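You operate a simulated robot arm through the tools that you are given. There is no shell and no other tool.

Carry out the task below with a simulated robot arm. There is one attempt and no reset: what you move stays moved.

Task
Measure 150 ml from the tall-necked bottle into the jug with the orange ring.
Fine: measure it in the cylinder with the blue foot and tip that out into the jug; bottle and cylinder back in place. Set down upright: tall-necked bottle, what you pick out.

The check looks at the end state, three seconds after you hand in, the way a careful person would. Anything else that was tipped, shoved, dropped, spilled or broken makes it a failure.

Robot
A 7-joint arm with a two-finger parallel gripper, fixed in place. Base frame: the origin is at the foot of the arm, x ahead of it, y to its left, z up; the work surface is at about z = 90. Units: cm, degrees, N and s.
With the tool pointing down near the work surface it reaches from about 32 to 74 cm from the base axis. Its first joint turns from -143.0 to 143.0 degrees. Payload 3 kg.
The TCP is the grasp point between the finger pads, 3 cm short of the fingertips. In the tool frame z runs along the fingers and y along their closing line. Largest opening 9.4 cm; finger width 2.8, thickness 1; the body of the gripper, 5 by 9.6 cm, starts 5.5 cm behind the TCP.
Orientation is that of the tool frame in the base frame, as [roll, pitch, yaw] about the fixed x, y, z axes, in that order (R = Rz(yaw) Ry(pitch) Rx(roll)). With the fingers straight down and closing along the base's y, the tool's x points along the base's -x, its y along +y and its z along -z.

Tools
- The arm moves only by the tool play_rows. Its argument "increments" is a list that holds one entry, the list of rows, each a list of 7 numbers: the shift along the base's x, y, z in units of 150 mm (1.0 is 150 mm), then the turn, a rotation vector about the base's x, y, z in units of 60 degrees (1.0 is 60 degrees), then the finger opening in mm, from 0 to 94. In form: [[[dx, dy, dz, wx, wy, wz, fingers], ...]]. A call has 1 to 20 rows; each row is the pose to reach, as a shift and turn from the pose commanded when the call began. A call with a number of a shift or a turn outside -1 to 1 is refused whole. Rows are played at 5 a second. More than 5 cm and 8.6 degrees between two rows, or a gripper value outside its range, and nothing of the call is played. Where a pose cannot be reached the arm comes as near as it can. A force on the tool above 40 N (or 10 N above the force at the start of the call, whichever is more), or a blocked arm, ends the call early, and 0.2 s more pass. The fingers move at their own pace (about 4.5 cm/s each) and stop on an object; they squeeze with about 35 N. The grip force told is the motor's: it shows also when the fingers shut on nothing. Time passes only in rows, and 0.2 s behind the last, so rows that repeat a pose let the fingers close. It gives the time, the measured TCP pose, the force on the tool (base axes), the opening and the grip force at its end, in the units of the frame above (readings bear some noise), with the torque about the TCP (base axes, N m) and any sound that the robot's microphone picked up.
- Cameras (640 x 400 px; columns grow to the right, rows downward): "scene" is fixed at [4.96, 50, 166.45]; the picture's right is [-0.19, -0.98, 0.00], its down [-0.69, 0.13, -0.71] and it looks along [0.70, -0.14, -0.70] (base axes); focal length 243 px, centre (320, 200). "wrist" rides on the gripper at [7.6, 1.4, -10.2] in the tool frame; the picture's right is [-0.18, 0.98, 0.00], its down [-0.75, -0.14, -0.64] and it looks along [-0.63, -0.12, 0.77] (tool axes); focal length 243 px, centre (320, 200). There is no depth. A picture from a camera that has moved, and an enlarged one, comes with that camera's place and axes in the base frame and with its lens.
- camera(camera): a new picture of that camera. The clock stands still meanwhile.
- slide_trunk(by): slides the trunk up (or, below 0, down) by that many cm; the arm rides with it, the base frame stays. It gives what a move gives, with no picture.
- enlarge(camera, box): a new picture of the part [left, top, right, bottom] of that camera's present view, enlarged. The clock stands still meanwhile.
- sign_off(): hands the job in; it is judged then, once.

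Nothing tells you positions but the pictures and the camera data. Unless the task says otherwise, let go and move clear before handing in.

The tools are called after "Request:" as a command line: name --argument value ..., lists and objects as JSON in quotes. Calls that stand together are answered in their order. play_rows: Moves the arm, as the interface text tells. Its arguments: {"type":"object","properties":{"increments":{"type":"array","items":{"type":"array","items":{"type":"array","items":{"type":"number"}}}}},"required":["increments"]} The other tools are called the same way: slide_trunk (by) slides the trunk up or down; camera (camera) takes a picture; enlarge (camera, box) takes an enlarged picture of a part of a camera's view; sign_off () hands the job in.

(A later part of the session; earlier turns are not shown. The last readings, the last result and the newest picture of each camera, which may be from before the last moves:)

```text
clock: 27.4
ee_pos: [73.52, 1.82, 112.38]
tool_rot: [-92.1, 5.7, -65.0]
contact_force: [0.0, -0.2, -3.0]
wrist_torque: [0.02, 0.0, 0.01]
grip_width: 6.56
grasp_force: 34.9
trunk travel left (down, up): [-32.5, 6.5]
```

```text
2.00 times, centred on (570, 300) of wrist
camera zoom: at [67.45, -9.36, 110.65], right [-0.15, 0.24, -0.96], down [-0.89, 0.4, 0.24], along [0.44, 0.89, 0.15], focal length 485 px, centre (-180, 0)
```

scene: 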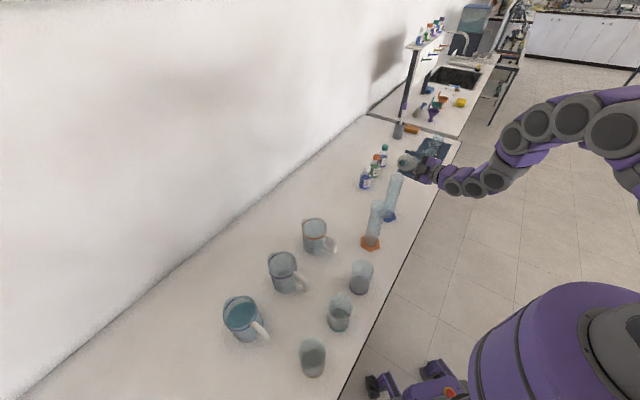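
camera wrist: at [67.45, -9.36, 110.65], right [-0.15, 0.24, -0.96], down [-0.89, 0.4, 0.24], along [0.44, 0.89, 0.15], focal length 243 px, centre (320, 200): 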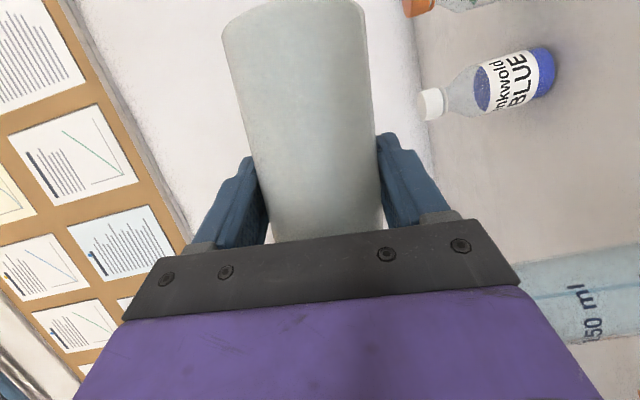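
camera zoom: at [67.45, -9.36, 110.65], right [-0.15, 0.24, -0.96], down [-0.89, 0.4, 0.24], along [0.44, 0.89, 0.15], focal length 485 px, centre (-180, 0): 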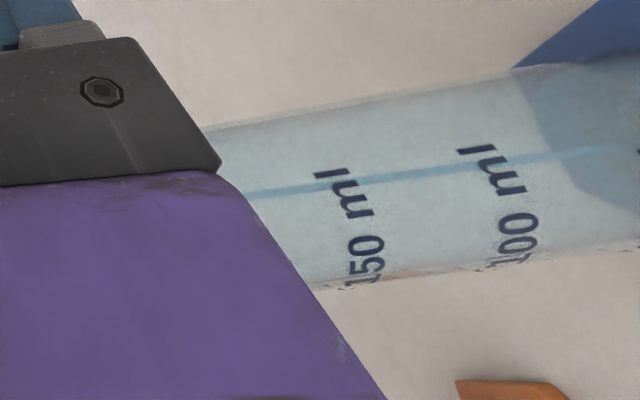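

The level appears to be near the 50 ml mark, and the wrist camera now sees the 100 and 150 ml marks directly. I'll step to 86° and hold 3 s.

Request:
play_rows --increments '[[[0, 0, 0.0122, -0.0118, -0.0118, 0, 0], [0, 0, 0.0245, -0.0236, -0.0236, 0, 0], [0, 0, 0.0245, -0.0236, -0.0236, 0, 0], [0, 0, 0.0245, -0.0236, -0.0236, 0, 0], [0, 0, 0.0245, -0.0236, -0.0236, 0, 0], [0, 0, 0.0245, -0.0236, -0.0236, 0, 0], [0, 0, 0.0245, -0.0236, -0.0236, 0, 0], [0, 0, 0.0245, -0.0236, -0.0236, 0, 0], [0, 0, 0.0245, -0.0236, -0.0236, 0, 0], [0, 0, 0.0245, -0.0236, -0.0236, 0, 0], [0, 0, 0.0245, -0.0236, -0.0236, 0, 0], [0, 0, 0.0245, -0.0236, -0.0236, 0, 0], [0, 0, 0.0245, -0.0236, -0.0236, 0, 0], [0, 0, 0.0245, -0.0236, -0.0236, 0, 0]]]'

Request:
enlarge --camera "scene" --box '[375, 165, 420, 223]'

Request:
enlarge --camera "wrist" --box '[500, 200, 640, 400]'

```text
clock: 30.4
ee_pos: [73.66, 1.9, 112.79]
tool_rot: [-91.5, 3.7, -64.9]
contact_force: [0.3, 0.0, -1.9]
wrist_torque: [0.01, 0.0, -0.01]
grip_width: 6.56
grasp_force: 34.6
trunk travel left (down, up): [-32.5, 6.5]
```

```text
6.90 times, centred on (398, 194) of scene
camera zoom: at [4.96, 50.0, 166.45], right [-0.19, -0.98, 0.0], down [-0.69, 0.13, -0.71], along [0.7, -0.14, -0.7], focal length 1676 px, centre (-214, 241)
```

zoom: 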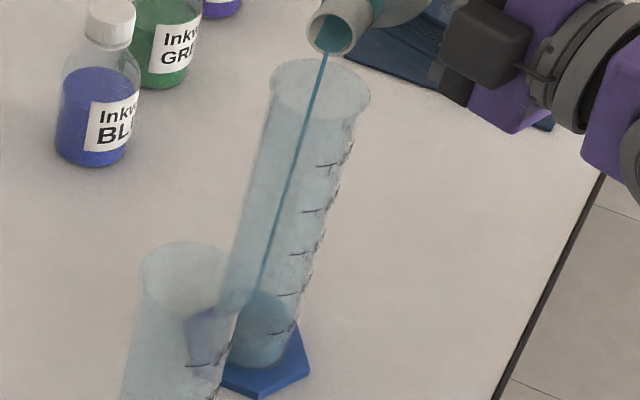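

```text
2.00 times, centred on (570, 300) of wrist
camera zoom: at [67.48, -9.36, 111.23], right [-0.13, 0.21, -0.97], down [-0.89, 0.4, 0.21], along [0.43, 0.89, 0.14], focal length 485 px, centre (-180, 0)
```

zoom: 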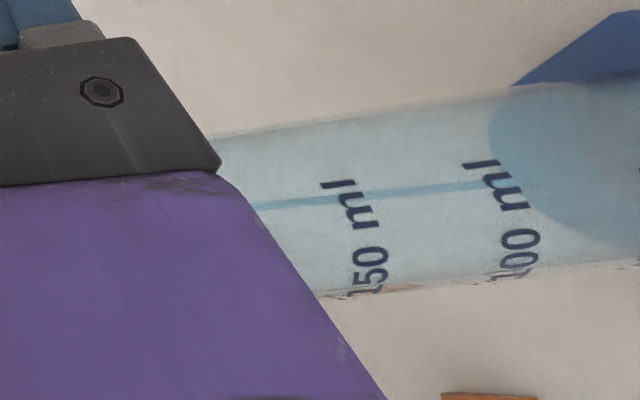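

From the geometry the level is around 40 ml and rising; the stream is still well centred. I'll step to 88° and hold 3 s.

Request:
play_rows --increments '[[[0, 0, 0.0122, -0.0118, -0.0118, 0, 0], [0, 0, 0.0245, -0.0236, -0.0236, 0, 0], [0, 0, 0.0245, -0.0236, -0.0236, 0, 0], [0, 0, 0.0245, -0.0236, -0.0236, 0, 0], [0, 0, 0.0245, -0.0236, -0.0236, 0, 0], [0, 0, 0.0245, -0.0236, -0.0236, 0, 0], [0, 0, 0.0245, -0.0236, -0.0236, 0, 0], [0, 0, 0.0245, -0.0236, -0.0236, 0, 0], [0, 0, 0.0245, -0.0236, -0.0236, 0, 0], [0, 0, 0.0245, -0.0236, -0.0236, 0, 0], [0, 0, 0.0245, -0.0236, -0.0236, 0, 0], [0, 0, 0.0245, -0.0236, -0.0236, 0, 0], [0, 0, 0.0245, -0.0236, -0.0236, 0, 0], [0, 0, 0.0245, -0.0236, -0.0236, 0, 0]]]'

Request:
enlarge --camera "scene" --box '[375, 165, 420, 223]'

Request:
enlarge --camera "wrist" --box '[500, 200, 640, 400]'

```text
clock: 33.4
ee_pos: [73.56, 1.88, 113.22]
tool_rot: [-90.7, 1.8, -64.9]
contact_force: [-0.2, 0.5, -1.9]
wrist_torque: [0.03, 0.01, 0.03]
grip_width: 6.55
grasp_force: 34.9
trunk travel left (down, up): [-32.5, 6.5]
```

```text
6.90 times, centred on (398, 194) of scene
camera zoom: at [4.96, 50.0, 166.45], right [-0.19, -0.98, 0.0], down [-0.69, 0.13, -0.71], along [0.7, -0.14, -0.7], focal length 1676 px, centre (-214, 241)
```

zoom: 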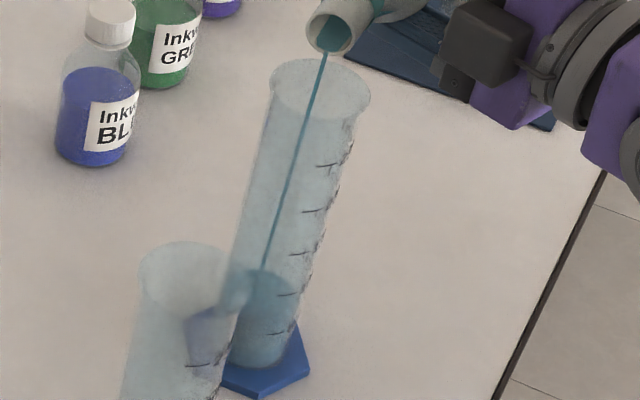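

```text
2.00 times, centred on (570, 300) of wrist
camera zoom: at [67.52, -9.38, 111.73], right [-0.1, 0.19, -0.98], down [-0.9, 0.41, 0.17], along [0.43, 0.89, 0.13], focal length 485 px, centre (-180, 0)
```

zoom: 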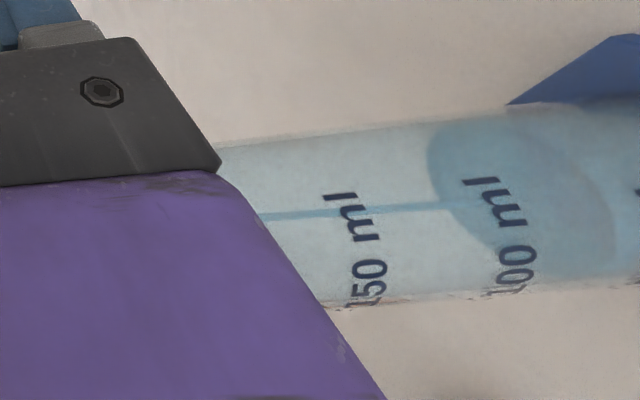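

The front edge of the liquid surface now reads about 68 ml against the marks. I'll hold 88° for another 3 s.

Request:
play_rows --increments '[[[0, 0, 0, 0, 0, 0, 0], [0, 0, 0, 0, 0, 0, 0], [0, 0, 0, 0, 0, 0, 0], [0, 0, 0, 0, 0, 0, 0], [0, 0, 0, 0, 0, 0, 0], [0, 0, 0, 0, 0, 0, 0], [0, 0, 0, 0, 0, 0, 0], [0, 0, 0, 0, 0, 0, 0], [0, 0, 0, 0, 0, 0, 0], [0, 0, 0, 0, 0, 0, 0], [0, 0, 0, 0, 0, 0, 0], [0, 0, 0, 0, 0, 0, 0], [0, 0, 0, 0, 0, 0, 0], [0, 0, 0, 0, 0, 0, 0]]]'

Request:
enlarge --camera "scene" --box '[375, 165, 420, 223]'

Request:
enlarge --camera "wrist" --box '[500, 200, 640, 400]'

```text
clock: 36.4
ee_pos: [73.54, 1.94, 113.24]
tool_rot: [-90.7, 1.8, -64.9]
contact_force: [0.0, 0.9, -2.2]
wrist_torque: [0.02, 0.03, -0.03]
grip_width: 6.54
grasp_force: 35.5
trunk travel left (down, up): [-32.5, 6.5]
```

```text
6.90 times, centred on (398, 194) of scene
camera zoom: at [4.96, 50.0, 166.45], right [-0.19, -0.98, 0.0], down [-0.69, 0.13, -0.71], along [0.7, -0.14, -0.7], focal length 1676 px, centre (-214, 241)
```

zoom: 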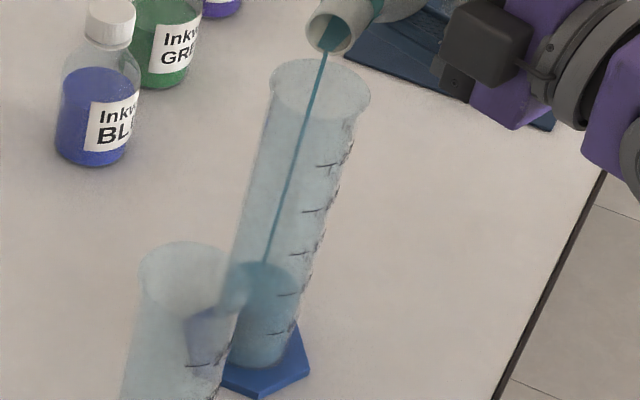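

```text
2.00 times, centred on (570, 300) of wrist
camera zoom: at [67.52, -9.38, 111.73], right [-0.1, 0.19, -0.98], down [-0.9, 0.41, 0.17], along [0.43, 0.89, 0.13], focal length 485 px, centre (-180, 0)
```

zoom: 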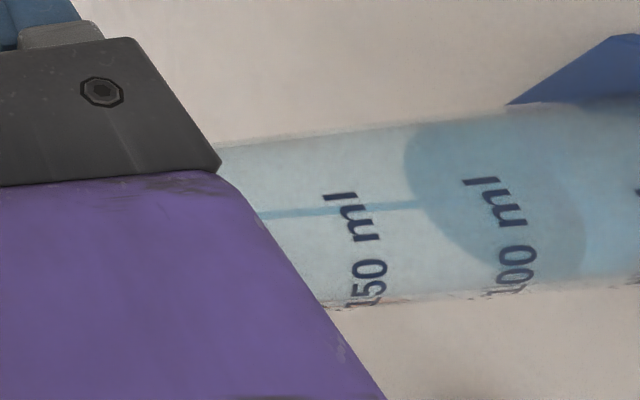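

About 76 ml now and the stream is thinning. I'll step to 90° and hold 3 s.

Request:
play_rows --increments '[[[0, 0, 0.0122, -0.0118, -0.0118, 0, 0], [0, 0, 0.0245, -0.0236, -0.0236, 0, 0], [0, 0, 0.0245, -0.0236, -0.0236, 0, 0], [0, 0, 0.0245, -0.0236, -0.0236, 0, 0], [0, 0, 0.0245, -0.0236, -0.0236, 0, 0], [0, 0, 0.0245, -0.0236, -0.0236, 0, 0], [0, 0, 0.0245, -0.0236, -0.0236, 0, 0], [0, 0, 0.0245, -0.0236, -0.0236, 0, 0], [0, 0, 0.0245, -0.0236, -0.0236, 0, 0], [0, 0, 0.0245, -0.0236, -0.0236, 0, 0], [0, 0, 0.0245, -0.0236, -0.0236, 0, 0], [0, 0, 0.0245, -0.0236, -0.0236, 0, 0], [0, 0, 0.0245, -0.0236, -0.0236, 0, 0], [0, 0, 0.0245, -0.0236, -0.0236, 0, 0]]]'

Request:
enlarge --camera "scene" --box '[375, 165, 420, 223]'

Request:
enlarge --camera "wrist" --box '[500, 200, 640, 400]'

```text
clock: 39.4
ee_pos: [73.47, 1.94, 113.68]
tool_rot: [-90.1, 0.0, -64.9]
contact_force: [-0.6, -0.5, -2.4]
wrist_torque: [-0.04, 0.02, -0.02]
grip_width: 6.52
grasp_force: 35.1
trunk travel left (down, up): [-32.5, 6.5]
```

```text
6.90 times, centred on (398, 194) of scene
camera zoom: at [4.96, 50.0, 166.45], right [-0.19, -0.98, 0.0], down [-0.69, 0.13, -0.71], along [0.7, -0.14, -0.7], focal length 1676 px, centre (-214, 241)
```

zoom: 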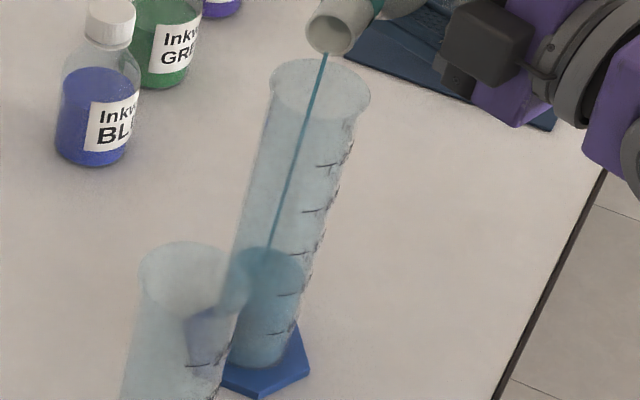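

```text
2.00 times, centred on (570, 300) of wrist
camera zoom: at [67.49, -9.4, 112.17], right [-0.08, 0.17, -0.98], down [-0.9, 0.41, 0.14], along [0.43, 0.9, 0.12], focal length 485 px, centre (-180, 0)
```

zoom: 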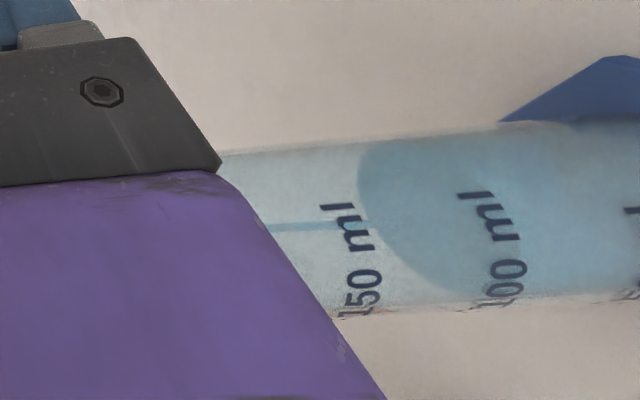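

About 93–95 ml now. I'll step to 92° and hold 3 s.

Request:
play_rows --increments '[[[-0.002, 0.002, 0.0122, -0.0118, -0.0118, 0, 0], [-0.004, 0.004, 0.0245, -0.0236, -0.0236, 0, 0], [-0.004, 0.004, 0.0245, -0.0236, -0.0236, 0, 0], [-0.004, 0.004, 0.0245, -0.0236, -0.0236, 0, 0], [-0.004, 0.004, 0.0245, -0.0236, -0.0236, 0, 0], [-0.004, 0.004, 0.0245, -0.0236, -0.0236, 0, 0], [-0.004, 0.004, 0.0245, -0.0236, -0.0236, 0, 0], [-0.004, 0.004, 0.0245, -0.0236, -0.0236, 0, 0], [-0.004, 0.004, 0.0245, -0.0236, -0.0236, 0, 0], [-0.004, 0.004, 0.0245, -0.0236, -0.0236, 0, 0], [-0.004, 0.004, 0.0245, -0.0236, -0.0236, 0, 0], [-0.004, 0.004, 0.0245, -0.0236, -0.0236, 0, 0]]]'

Request:
enlarge --camera "scene" --box '[375, 165, 420, 223]'

Request:
enlarge --camera "wrist" --box '[500, 200, 640, 400]'

```text
clock: 42.0
ee_pos: [73.54, 2.02, 113.91]
tool_rot: [-89.4, -1.9, -64.9]
contact_force: [0.5, 0.2, -1.5]
wrist_torque: [-0.02, 0.02, 0.0]
grip_width: 6.51
grasp_force: 34.8
trunk travel left (down, up): [-32.5, 6.5]
```

```text
6.90 times, centred on (398, 194) of scene
camera zoom: at [4.96, 50.0, 166.45], right [-0.19, -0.98, 0.0], down [-0.69, 0.13, -0.71], along [0.7, -0.14, -0.7], focal length 1676 px, centre (-214, 241)
```

zoom: 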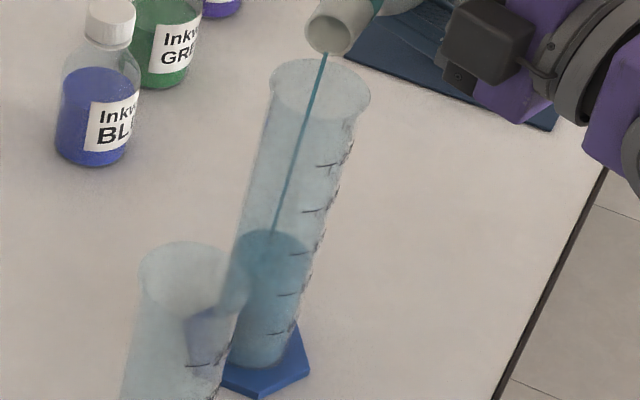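

```text
2.00 times, centred on (570, 300) of wrist
camera zoom: at [67.43, -9.35, 112.7], right [-0.05, 0.14, -0.99], down [-0.9, 0.41, 0.11], along [0.42, 0.9, 0.11], focal length 485 px, centre (-180, 0)
```

zoom: 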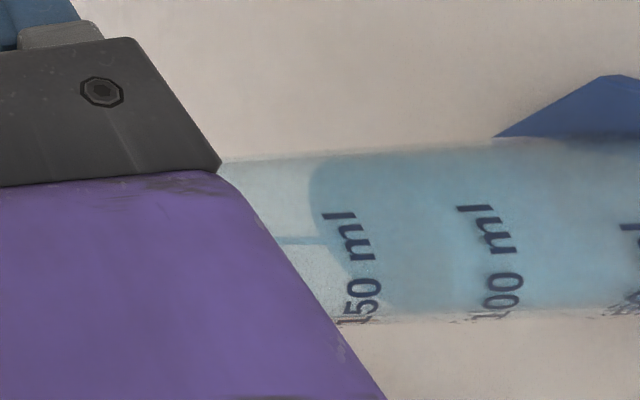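

Reading about 116 ml. I'll hold 92° without further tilting for about 2 s and re-read.

Request:
play_rows --increments '[[[0, 0, 0, 0, 0, 0, 0], [0, 0, 0, 0, 0, 0, 0], [0, 0, 0, 0, 0, 0, 0], [0, 0, 0, 0, 0, 0, 0], [0, 0, 0, 0, 0, 0, 0], [0, 0, 0, 0, 0, 0, 0], [0, 0, 0, 0, 0, 0, 0], [0, 0, 0, 0, 0, 0, 0], [0, 0, 0, 0, 0, 0, 0]]]'

Request:
enlarge --camera "scene" --box '[375, 165, 420, 223]'

Request:
enlarge --camera "wrist" --box '[500, 200, 640, 400]'

```text
clock: 44.0
ee_pos: [73.45, 2.04, 113.99]
tool_rot: [-89.3, -1.9, -64.9]
contact_force: [0.1, 0.2, -0.6]
wrist_torque: [-0.01, 0.04, -0.02]
grip_width: 6.49
grasp_force: 34.3
trunk travel left (down, up): [-32.5, 6.5]
```

```text
6.90 times, centred on (398, 194) of scene
camera zoom: at [4.96, 50.0, 166.45], right [-0.19, -0.98, 0.0], down [-0.69, 0.13, -0.71], along [0.7, -0.14, -0.7], focal length 1676 px, centre (-214, 241)
```

zoom: 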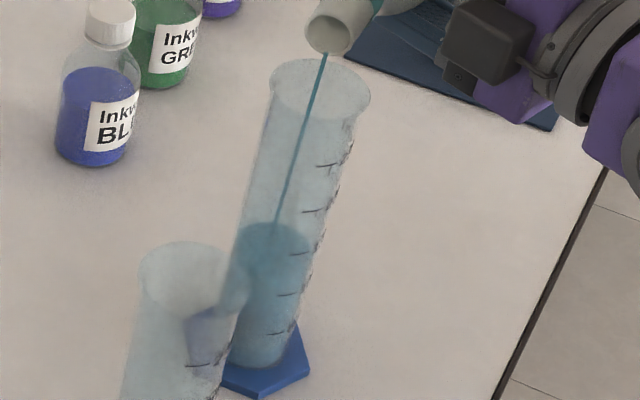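

```text
2.00 times, centred on (570, 300) of wrist
camera zoom: at [67.43, -9.35, 112.71], right [-0.05, 0.14, -0.99], down [-0.9, 0.41, 0.11], along [0.42, 0.9, 0.11], focal length 485 px, centre (-180, 0)
```

zoom: 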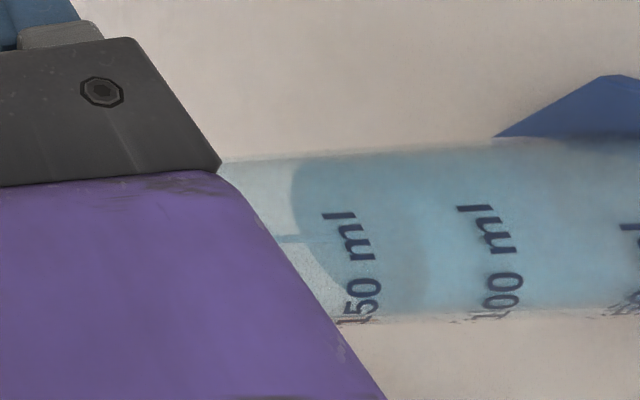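

Front-edge reading: about 124 ml. Holding another ~2.6 s at the same tilt.

Request:
play_rows --increments '[[[0, 0, 0, 0, 0, 0, 0], [0, 0, 0, 0, 0, 0, 0], [0, 0, 0, 0, 0, 0, 0], [0, 0, 0, 0, 0, 0, 0], [0, 0, 0, 0, 0, 0, 0], [0, 0, 0, 0, 0, 0, 0], [0, 0, 0, 0, 0, 0, 0], [0, 0, 0, 0, 0, 0, 0], [0, 0, 0, 0, 0, 0, 0], [0, 0, 0, 0, 0, 0, 0], [0, 0, 0, 0, 0, 0, 0], [0, 0, 0, 0, 0, 0, 0]]]'

Request:
enlarge --camera "scene" --box '[375, 165, 420, 223]'

Request:
enlarge --camera "wrist" --box '[500, 200, 640, 400]'

```text
clock: 46.6
ee_pos: [73.35, 2.09, 113.97]
tool_rot: [-89.4, -2.0, -64.9]
contact_force: [0.0, -0.5, -0.4]
wrist_torque: [0.02, 0.03, -0.02]
grip_width: 6.52
grasp_force: 34.5
trunk travel left (down, up): [-32.5, 6.5]
```

```text
6.90 times, centred on (398, 194) of scene
camera zoom: at [4.96, 50.0, 166.45], right [-0.19, -0.98, 0.0], down [-0.69, 0.13, -0.71], along [0.7, -0.14, -0.7], focal length 1676 px, centre (-214, 241)
```

zoom: 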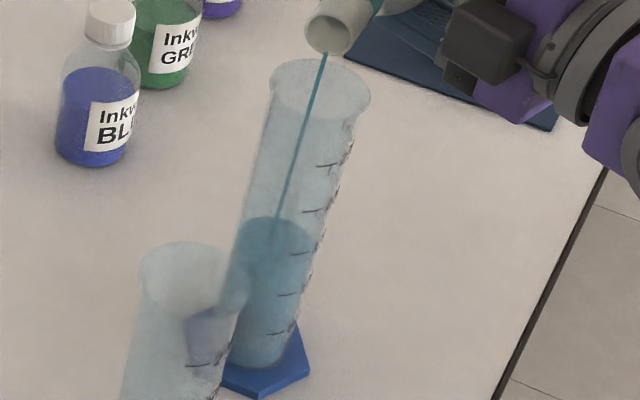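

```text
2.00 times, centred on (570, 300) of wrist
camera zoom: at [67.43, -9.35, 112.7], right [-0.05, 0.14, -0.99], down [-0.9, 0.41, 0.11], along [0.42, 0.9, 0.11], focal length 485 px, centre (-180, 0)
```

zoom: 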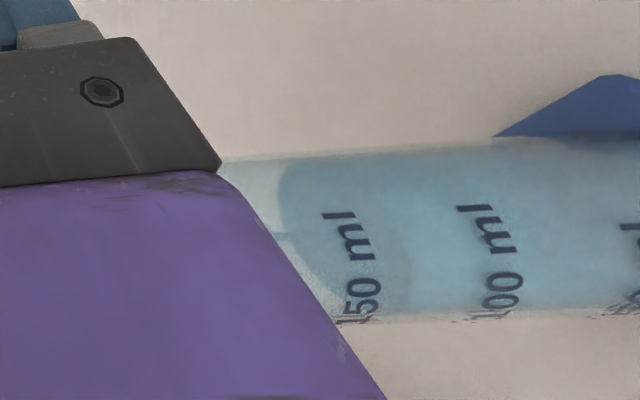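

About 130 ml. I'll add just 0.6° of tilt and hold 2 s.

Request:
play_rows --increments '[[[-0.001, 0.001, 0.0073, -0.0071, -0.0071, 0, 0], [-0.001, 0.001, 0.0073, -0.0071, -0.0071, 0, 0], [-0.001, 0.001, 0.0073, -0.0071, -0.0071, 0, 0], [-0.001, 0.001, 0.0073, -0.0071, -0.0071, 0, 0], [-0.001, 0.001, 0.0073, -0.0071, -0.0071, 0, 0], [-0.001, 0.001, 0.0073, -0.0071, -0.0071, 0, 0], [-0.001, 0.001, 0.0073, -0.0071, -0.0071, 0, 0], [-0.001, 0.001, 0.0073, -0.0071, -0.0071, 0, 0], [-0.001, 0.001, 0.0073, -0.0071, -0.0071, 0, 0]]]'

Request:
enlarge --camera "scene" --box '[375, 165, 420, 223]'

Request:
enlarge --camera "wrist" --box '[500, 200, 640, 400]'

```text
clock: 48.6
ee_pos: [73.38, 1.97, 114.03]
tool_rot: [-89.2, -2.4, -64.9]
contact_force: [0.4, 0.4, -1.3]
wrist_torque: [0.01, 0.04, 0.03]
grip_width: 6.53
grasp_force: 34.8
trunk travel left (down, up): [-32.5, 6.5]
```

```text
6.90 times, centred on (398, 194) of scene
camera zoom: at [4.96, 50.0, 166.45], right [-0.19, -0.98, 0.0], down [-0.69, 0.13, -0.71], along [0.7, -0.14, -0.7], focal length 1676 px, centre (-214, 241)
```

zoom: 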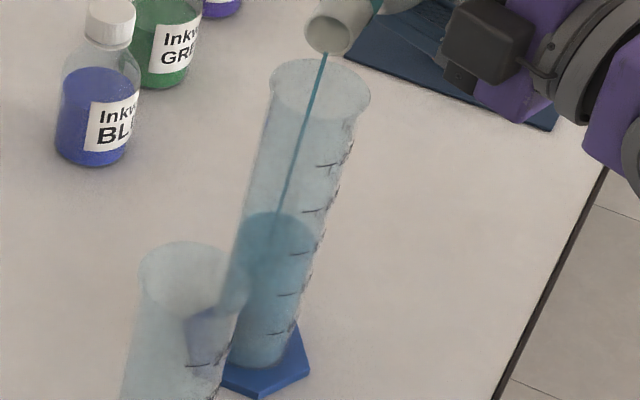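

```text
2.00 times, centred on (570, 300) of wrist
camera zoom: at [67.44, -9.36, 112.82], right [-0.05, 0.13, -0.99], down [-0.91, 0.41, 0.1], along [0.42, 0.9, 0.1], focal length 485 px, centre (-180, 0)
```

zoom: 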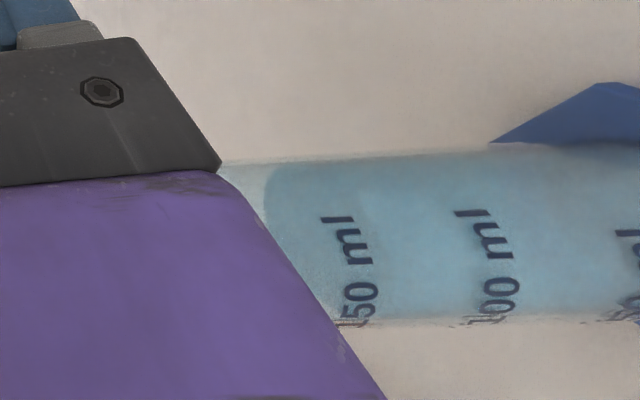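

About 135–139 ml. Let me zoom right in on the 150 tick versus the surface before going on.

Request:
enlarge --camera "scene" --box '[387, 190, 403, 206]'

Request:
enlarge --camera "wrist" --box '[550, 270, 630, 370]'

```text
16.00 times, centred on (395, 198) of scene
camera zoom: at [4.96, 50.0, 166.45], right [-0.19, -0.98, 0.0], down [-0.69, 0.13, -0.71], along [0.7, -0.14, -0.7], focal length 3888 px, centre (-880, 232)
```

zoom: 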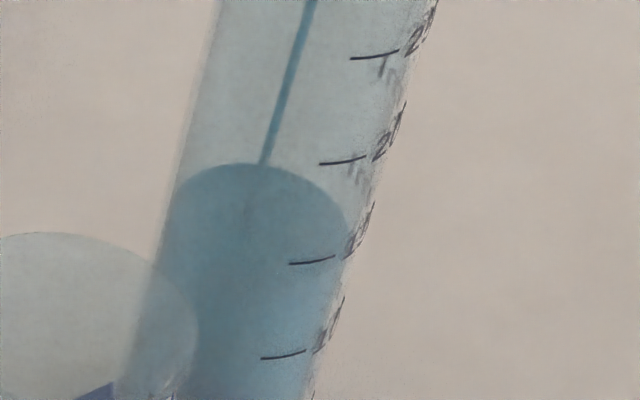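

```text
4.00 times, centred on (590, 320) of wrist
camera zoom: at [67.44, -9.36, 112.82], right [-0.05, 0.13, -0.99], down [-0.91, 0.41, 0.1], along [0.42, 0.9, 0.1], focal length 970 px, centre (-760, -280)
```

zoom: 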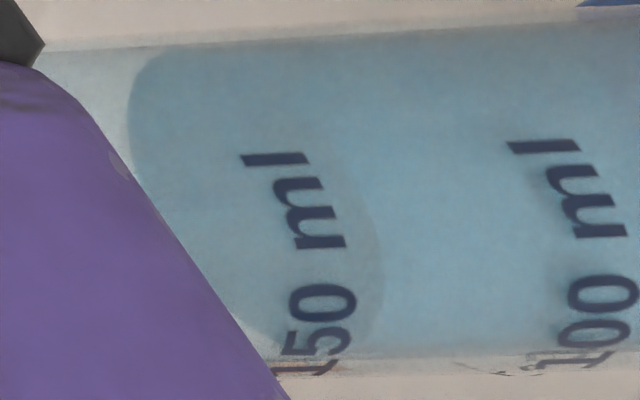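

Readings agree at roughly 136–139 ml. I'll hold about 1.2 s more, then tilt back to stop the flow and read accurately at eye level.

Request:
play_rows --increments '[[[0, 0, 0, 0, 0, 0, 0], [0, 0, 0, 0, 0, 0, 0], [0, 0, 0, 0, 0, 0, 0], [0, 0, 0, 0, 0, 0, 0], [0, 0, 0, 0.05, 0.05, 0, 0], [0, 0, 0, 0.1, 0.1, 0, 0], [0, 0, 0, 0.15, 0.15, 0, 0], [0, 0, 0, 0.2, 0.2, 0, 0], [0, 0, 0, 0.2, 0.2, 0, 0]]]'

Request:
enlarge --camera "scene" --box '[375, 155, 425, 225]'

Request:
enlarge --camera "scene" --box '[387, 190, 403, 206]'

```text
clock: 50.6
ee_pos: [73.46, 2.04, 114.21]
tool_rot: [-95.1, 13.5, -65.6]
contact_force: [-0.6, 0.1, -1.7]
wrist_torque: [-0.02, 0.0, 0.01]
grip_width: 6.5
grasp_force: 35.7
trunk travel left (down, up): [-32.5, 6.5]
```

```text
5.71 times, centred on (400, 190) of scene
camera zoom: at [4.96, 50.0, 166.45], right [-0.19, -0.98, 0.0], down [-0.69, 0.13, -0.71], along [0.7, -0.14, -0.7], focal length 1389 px, centre (-137, 257)
```

zoom: 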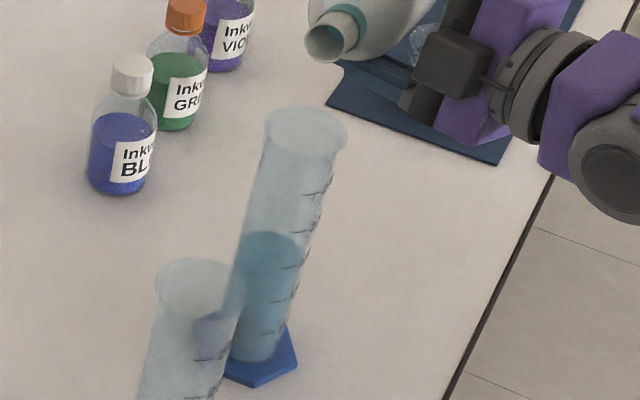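

```text
16.00 times, centred on (395, 198) of scene
camera zoom: at [4.96, 50.0, 166.45], right [-0.19, -0.98, 0.0], down [-0.69, 0.13, -0.71], along [0.7, -0.14, -0.7], focal length 3888 px, centre (-880, 232)
```

zoom: 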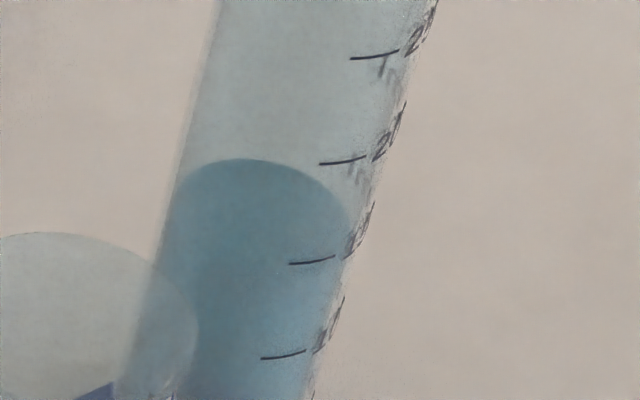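

The flow has stopped cleanly with nothing spilled. I'll bring the bottle upright, back off and drop so the wrist camera is at eye level with the 150 mark.

Request:
play_rows --increments '[[[0, 0, 0, 0.0892, 0.0892, 0, 0], [0, 0, 0, 0.1783, 0.1783, 0, 0], [0, 0, 0, 0.2675, 0.2675, 0, 0], [0, 0, 0, 0.3567, 0.3567, 0, 0], [0, 0, 0, 0.4459, 0.4459, 0, 0], [0, 0, 0, 0.535, 0.535, 0, 0], [0, 0, 0, 0.6242, 0.6242, 0, 0], [0, 0, 0, 0.7134, 0.7134, 0, 0], [0, 0, 0, 0.8025, 0.8025, 0, 0], [0, 0, 0, 0.8917, 0.8917, 0, 0], [-0.025, -0.158, -0.163, 0.8917, 0.8917, 0, 0], [-0.05, -0.316, -0.326, 0.8917, 0.8917, 0, 0], [-0.075, -0.475, -0.49, 0.8917, 0.8917, 0, 0], [-0.1, -0.633, -0.653, 0.8917, 0.8917, 0, 0], [-0.1, -0.633, -0.653, 0.8917, 0.8917, 0, 0], [-0.1, -0.633, -0.653, 0.8917, 0.8917, 0, 0]]]'

Request:
camera --camera "wrist"

Request:
camera --camera "scene"

```text
clock: 54.0
ee_pos: [72.27, -7.54, 104.33]
tool_rot: [180.0, 70.1, -135.0]
contact_force: [1.4, 0.7, -0.9]
wrist_torque: [0.03, 0.03, 0.0]
grip_width: 6.51
grasp_force: 35.1
trunk travel left (down, up): [-32.5, 6.5]
```

```text
taken
camera wrist: at [62.65, -15.24, 100.67], right [-0.65, 0.74, 0.17], down [-0.14, -0.35, 0.93], along [0.74, 0.58, 0.33], focal length 243 px, centre (320, 200)
```

wrist: 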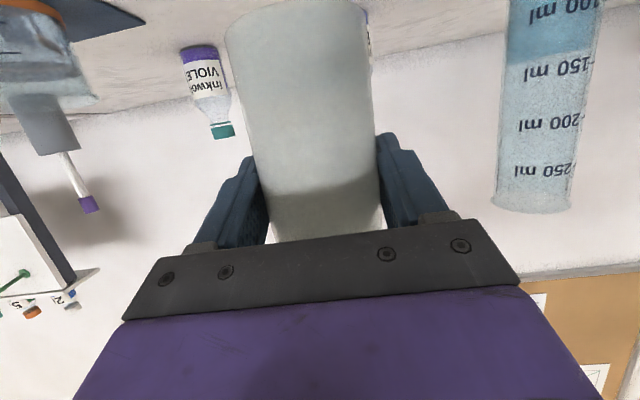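

```text
taken
```

scene: 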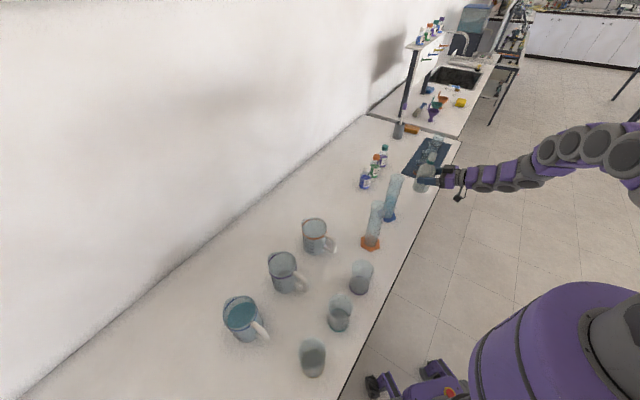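

Excellent eye-level view: the level shows clearly just below the 150 mark. I'll zoom in on it.

Request:
enlarge --camera "wrist" --box '[500, 30, 620, 105]'

Request:
enlarge --camera "wrist" --box '[490, 0, 630, 90]'

```text
5.33 times, centred on (560, 68) of wrist
camera zoom: at [62.65, -15.24, 100.67], right [-0.65, 0.74, 0.17], down [-0.14, -0.35, 0.93], along [0.74, 0.58, 0.33], focal length 1294 px, centre (-960, 907)
```

zoom: 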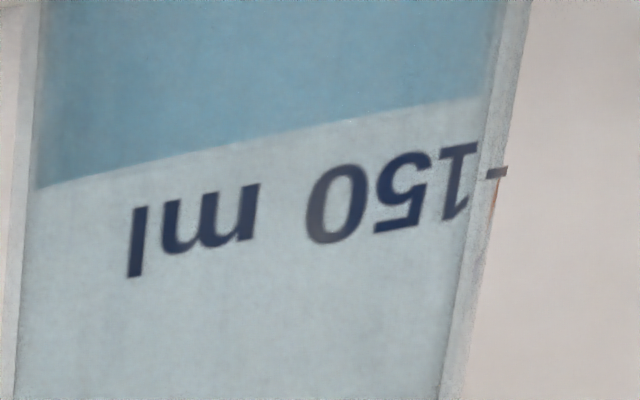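

```text
4.44 times, centred on (560, 45) of wrist
camera zoom: at [62.65, -15.24, 100.67], right [-0.65, 0.74, 0.17], down [-0.14, -0.35, 0.93], along [0.74, 0.58, 0.33], focal length 1078 px, centre (-747, 889)
```

zoom: 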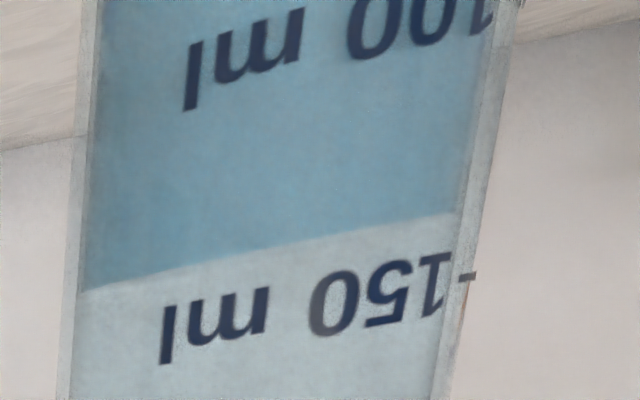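

Reading: about 137 ml, so 13 ml more is needed. I'll return to the pour position above the cylinder.

Request:
play_rows --increments '[[[0.025, 0.158, 0.163, 0, 0, 0, 0], [0.05, 0.316, 0.326, 0, 0, 0, 0], [0.075, 0.475, 0.49, 0, 0, 0, 0], [0.1, 0.633, 0.653, 0, 0, 0, 0], [0.1, 0.633, 0.653, -0.0892, -0.0892, 0, 0], [0.1, 0.633, 0.653, -0.1783, -0.1783, 0, 0], [0.1, 0.633, 0.653, -0.2675, -0.2675, 0, 0], [0.1, 0.633, 0.653, -0.3567, -0.3567, 0, 0], [0.1, 0.633, 0.653, -0.4459, -0.4459, 0, 0], [0.1, 0.633, 0.653, -0.535, -0.535, 0, 0], [0.1, 0.633, 0.653, -0.6242, -0.6242, 0, 0], [0.1, 0.633, 0.653, -0.7134, -0.7134, 0, 0], [0.1, 0.633, 0.653, -0.8025, -0.8025, 0, 0], [0.1, 0.633, 0.653, -0.8917, -0.8917, 0, 0], [0.1, 0.633, 0.653, -0.8917, -0.8917, 0, 0]]]'

Request:
enlarge --camera "scene" --box '[375, 155, 425, 225]'

```text
clock: 57.2
ee_pos: [73.64, 2.0, 114.14]
tool_rot: [-95.1, 13.4, -65.5]
contact_force: [-0.6, -0.6, -0.9]
wrist_torque: [0.0, -0.01, -0.03]
grip_width: 6.46
grasp_force: 35.1
trunk travel left (down, up): [-32.5, 6.5]
```

```text
5.71 times, centred on (400, 190) of scene
camera zoom: at [4.96, 50.0, 166.45], right [-0.19, -0.98, 0.0], down [-0.69, 0.13, -0.71], along [0.7, -0.14, -0.7], focal length 1389 px, centre (-137, 257)
```

zoom: 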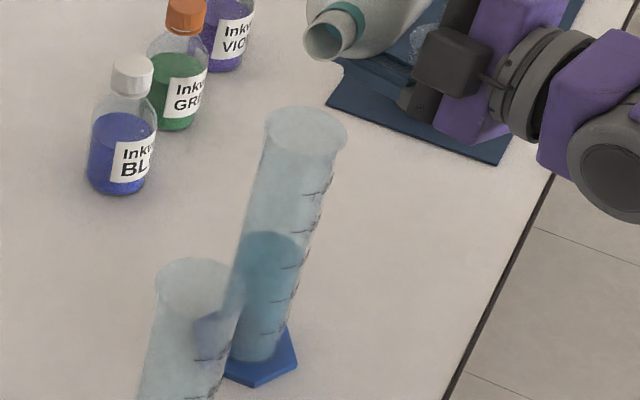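

Same pose as before; now the last 17° of tilt back to the pouring angle, with a short hold.

Request:
play_rows --increments '[[[0, 0, 0, -0.08, -0.08, 0, 0], [0, 0, 0, -0.15, -0.15, 0, 0], [0, 0, 0, -0.2, -0.2, 0, 0], [0, 0, 0, -0.2, -0.2, 0, 0], [0, 0, 0, -0.2, -0.2, 0, 0], [0, 0, 0, -0.2, -0.2, 0, 0], [0, 0, 0, -0.2, -0.2, 0, 0], [0, 0, 0, -0.2, -0.2, 0, 0]]]'

Request:
enlarge --camera "scene" --box '[387, 190, 403, 206]'

Request:
enlarge --camera "scene" --box '[375, 155, 425, 225]'

Request:
enlarge --camera "wrist" --box '[550, 270, 630, 370]'

```text
clock: 59.0
ee_pos: [73.77, 2.0, 113.99]
tool_rot: [-89.3, -2.5, -64.9]
contact_force: [-0.3, 0.3, -1.6]
wrist_torque: [0.0, 0.03, -0.01]
grip_width: 6.49
grasp_force: 35.2
trunk travel left (down, up): [-32.5, 6.5]
```

```text
16.00 times, centred on (395, 198) of scene
camera zoom: at [4.96, 50.0, 166.45], right [-0.19, -0.98, 0.0], down [-0.69, 0.13, -0.71], along [0.7, -0.14, -0.7], focal length 3888 px, centre (-880, 232)
```

zoom: 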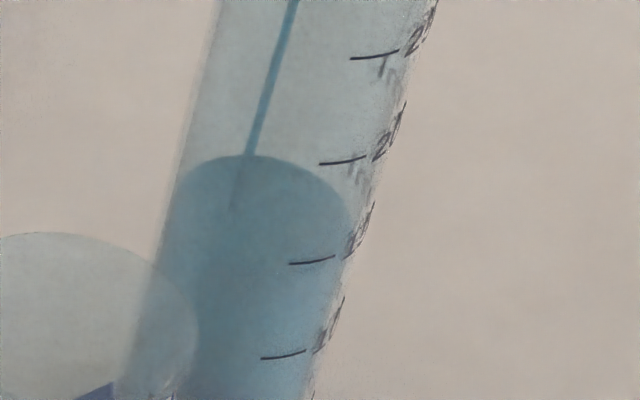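

```text
5.71 times, centred on (400, 190) of scene
camera zoom: at [4.96, 50.0, 166.45], right [-0.19, -0.98, 0.0], down [-0.69, 0.13, -0.71], along [0.7, -0.14, -0.7], focal length 1389 px, centre (-137, 257)
```

zoom: 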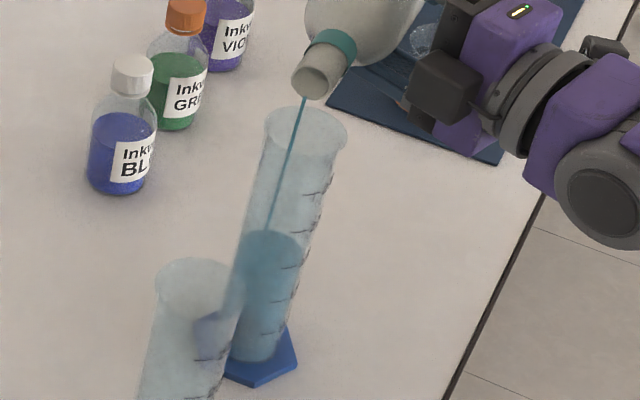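

```text
4.00 times, centred on (590, 320) of wrist
camera zoom: at [67.64, -9.41, 112.85], right [-0.05, 0.13, -0.99], down [-0.91, 0.41, 0.1], along [0.42, 0.9, 0.1], focal length 970 px, centre (-760, -280)
```

zoom: 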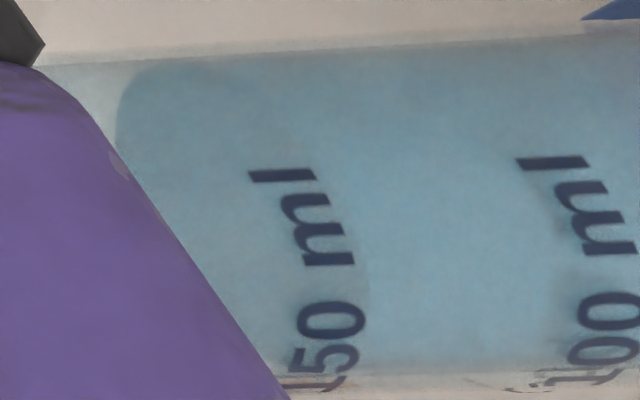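

Flow resumed as a thin stream inside the opening. I'll hold 2 s more.

Request:
play_rows --increments '[[[0, 0, 0, 0, 0, 0, 0], [0, 0, 0, 0, 0, 0, 0], [0, 0, 0, 0, 0, 0, 0], [0, 0, 0, 0, 0, 0, 0], [0, 0, 0, 0, 0, 0, 0], [0, 0, 0, 0, 0, 0, 0], [0, 0, 0, 0, 0, 0, 0], [0, 0, 0, 0, 0, 0, 0], [0, 0, 0, 0, 0, 0, 0]]]'

Request:
enlarge --camera "scene" --box '[387, 190, 403, 206]'

Request:
enlarge --camera "wrist" --box '[550, 270, 630, 370]'

```text
clock: 61.0
ee_pos: [73.65, 1.93, 113.95]
tool_rot: [-89.2, -2.5, -64.9]
contact_force: [0.3, 0.1, -0.8]
wrist_torque: [0.01, 0.01, -0.02]
grip_width: 6.5
grasp_force: 35.0
trunk travel left (down, up): [-32.5, 6.5]
```

```text
16.00 times, centred on (395, 198) of scene
camera zoom: at [4.96, 50.0, 166.45], right [-0.19, -0.98, 0.0], down [-0.69, 0.13, -0.71], along [0.7, -0.14, -0.7], focal length 3888 px, centre (-880, 232)
```

zoom: 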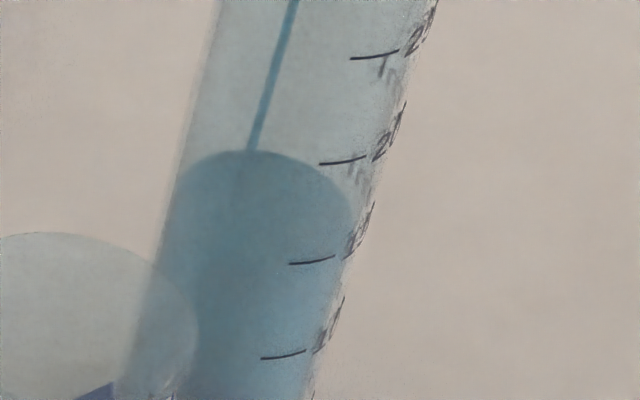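

```text
4.00 times, centred on (590, 320) of wrist
camera zoom: at [67.64, -9.41, 112.85], right [-0.05, 0.13, -0.99], down [-0.91, 0.41, 0.1], along [0.42, 0.9, 0.1], focal length 970 px, centre (-760, -280)
```

zoom: 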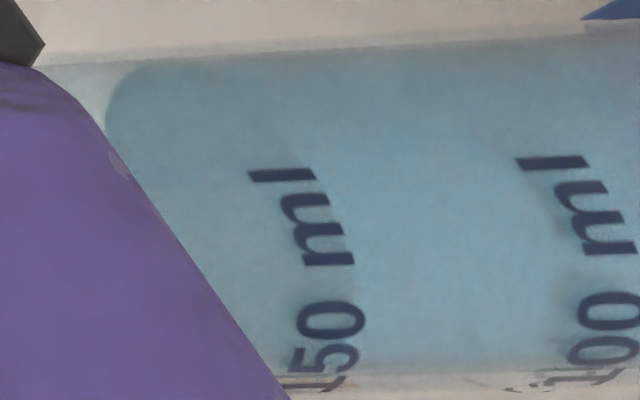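

About 141 ml; rate is now slow. I'll add 0.5° and hold about 2.4 s.

Request:
play_rows --increments '[[[0, 0, 0.006, -0.006, -0.006, 0, 0], [0, 0, 0.006, -0.006, -0.006, 0, 0], [0, 0, 0.006, -0.006, -0.006, 0, 0], [0, 0, 0.006, -0.006, -0.006, 0, 0], [0, 0, 0.006, -0.006, -0.006, 0, 0], [0, 0, 0.006, -0.006, -0.006, 0, 0], [0, 0, 0.006, -0.006, -0.006, 0, 0], [0, 0, 0.006, -0.006, -0.006, 0, 0], [0, 0, 0.006, -0.006, -0.006, 0, 0], [0, 0, 0.006, -0.006, -0.006, 0, 0], [0, 0, 0.006, -0.006, -0.006, 0, 0]]]'

Request:
enlarge --camera "scene" --box '[387, 190, 403, 206]'

Request:
enlarge --camera "wrist" --box '[550, 270, 630, 370]'

```text
clock: 63.4
ee_pos: [73.61, 1.97, 114.12]
tool_rot: [-89.0, -3.0, -64.9]
contact_force: [-0.6, -0.1, -0.7]
wrist_torque: [0.0, 0.03, -0.01]
grip_width: 6.48
grasp_force: 34.9
trunk travel left (down, up): [-32.5, 6.5]
```

```text
16.00 times, centred on (395, 198) of scene
camera zoom: at [4.96, 50.0, 166.45], right [-0.19, -0.98, 0.0], down [-0.69, 0.13, -0.71], along [0.7, -0.14, -0.7], focal length 3888 px, centre (-880, 232)
```

zoom: 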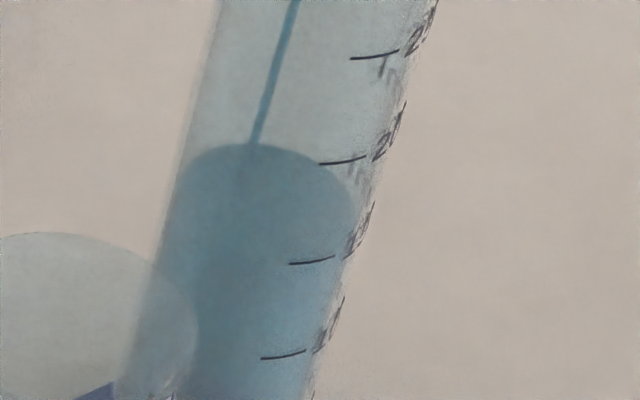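

```text
4.00 times, centred on (590, 320) of wrist
camera zoom: at [67.61, -9.42, 112.99], right [-0.04, 0.13, -0.99], down [-0.91, 0.41, 0.09], along [0.42, 0.9, 0.1], focal length 970 px, centre (-760, -280)
```

zoom: 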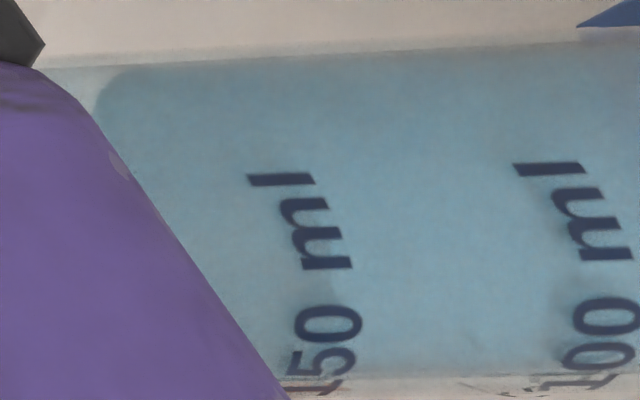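

About 144 ml by the surface shift. Holding another 2.4 s.

Request:
play_rows --increments '[[[0, 0, 0, 0, 0, 0, 0], [0, 0, 0, 0, 0, 0, 0], [0, 0, 0, 0, 0, 0, 0], [0, 0, 0, 0, 0, 0, 0], [0, 0, 0, 0, 0, 0, 0], [0, 0, 0, 0, 0, 0, 0], [0, 0, 0, 0, 0, 0, 0], [0, 0, 0, 0, 0, 0, 0], [0, 0, 0, 0, 0, 0, 0], [0, 0, 0, 0, 0, 0, 0], [0, 0, 0, 0, 0, 0, 0]]]'

Request:
enlarge --camera "scene" --box '[387, 190, 403, 206]'

```text
clock: 65.8
ee_pos: [73.52, 2.05, 114.24]
tool_rot: [-89.0, -3.0, -64.9]
contact_force: [0.4, -0.3, -1.3]
wrist_torque: [-0.02, 0.02, -0.01]
grip_width: 6.5
grasp_force: 34.9
trunk travel left (down, up): [-32.5, 6.5]
```

```text
16.00 times, centred on (395, 198) of scene
camera zoom: at [4.96, 50.0, 166.45], right [-0.19, -0.98, 0.0], down [-0.69, 0.13, -0.71], along [0.7, -0.14, -0.7], focal length 3888 px, centre (-880, 232)
```

zoom: 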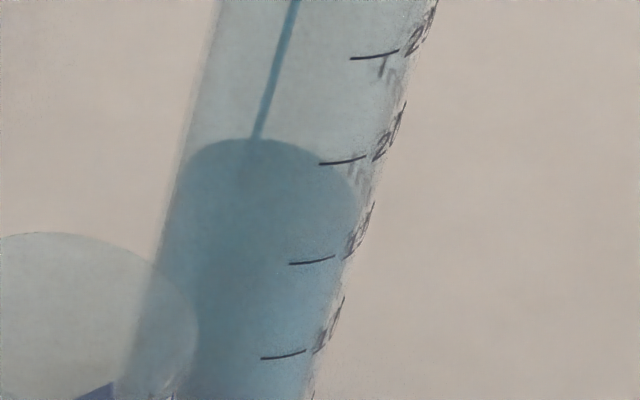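

About 146 ml. One more hold of ~2.2 s.

Request:
play_rows --increments '[[[0, 0, 0, 0, 0, 0, 0], [0, 0, 0, 0, 0, 0, 0], [0, 0, 0, 0, 0, 0, 0], [0, 0, 0, 0, 0, 0, 0], [0, 0, 0, 0, 0, 0, 0], [0, 0, 0, 0, 0, 0, 0], [0, 0, 0, 0, 0, 0, 0], [0, 0, 0, 0, 0, 0, 0], [0, 0, 0, 0, 0, 0, 0], [0, 0, 0, 0, 0, 0, 0]]]'

Request:
enlarge --camera "scene" --box '[387, 190, 403, 206]'

```text
clock: 68.0
ee_pos: [73.58, 2.04, 114.29]
tool_rot: [-89.0, -2.9, -64.9]
contact_force: [0.2, 0.9, -1.6]
wrist_torque: [-0.01, 0.02, 0.0]
grip_width: 6.51
grasp_force: 34.6
trunk travel left (down, up): [-32.5, 6.5]
```

```text
16.00 times, centred on (395, 198) of scene
camera zoom: at [4.96, 50.0, 166.45], right [-0.19, -0.98, 0.0], down [-0.69, 0.13, -0.71], along [0.7, -0.14, -0.7], focal length 3888 px, centre (-880, 232)
```

zoom: 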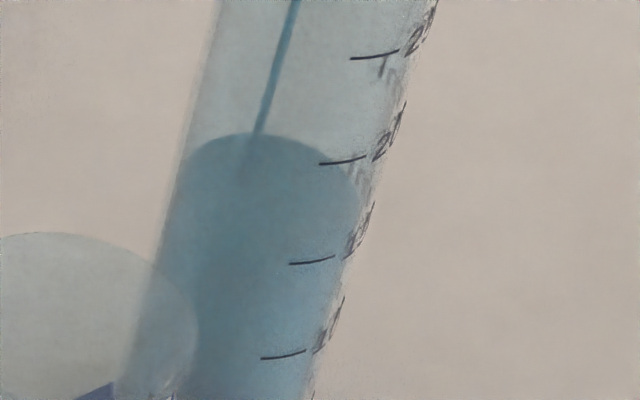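

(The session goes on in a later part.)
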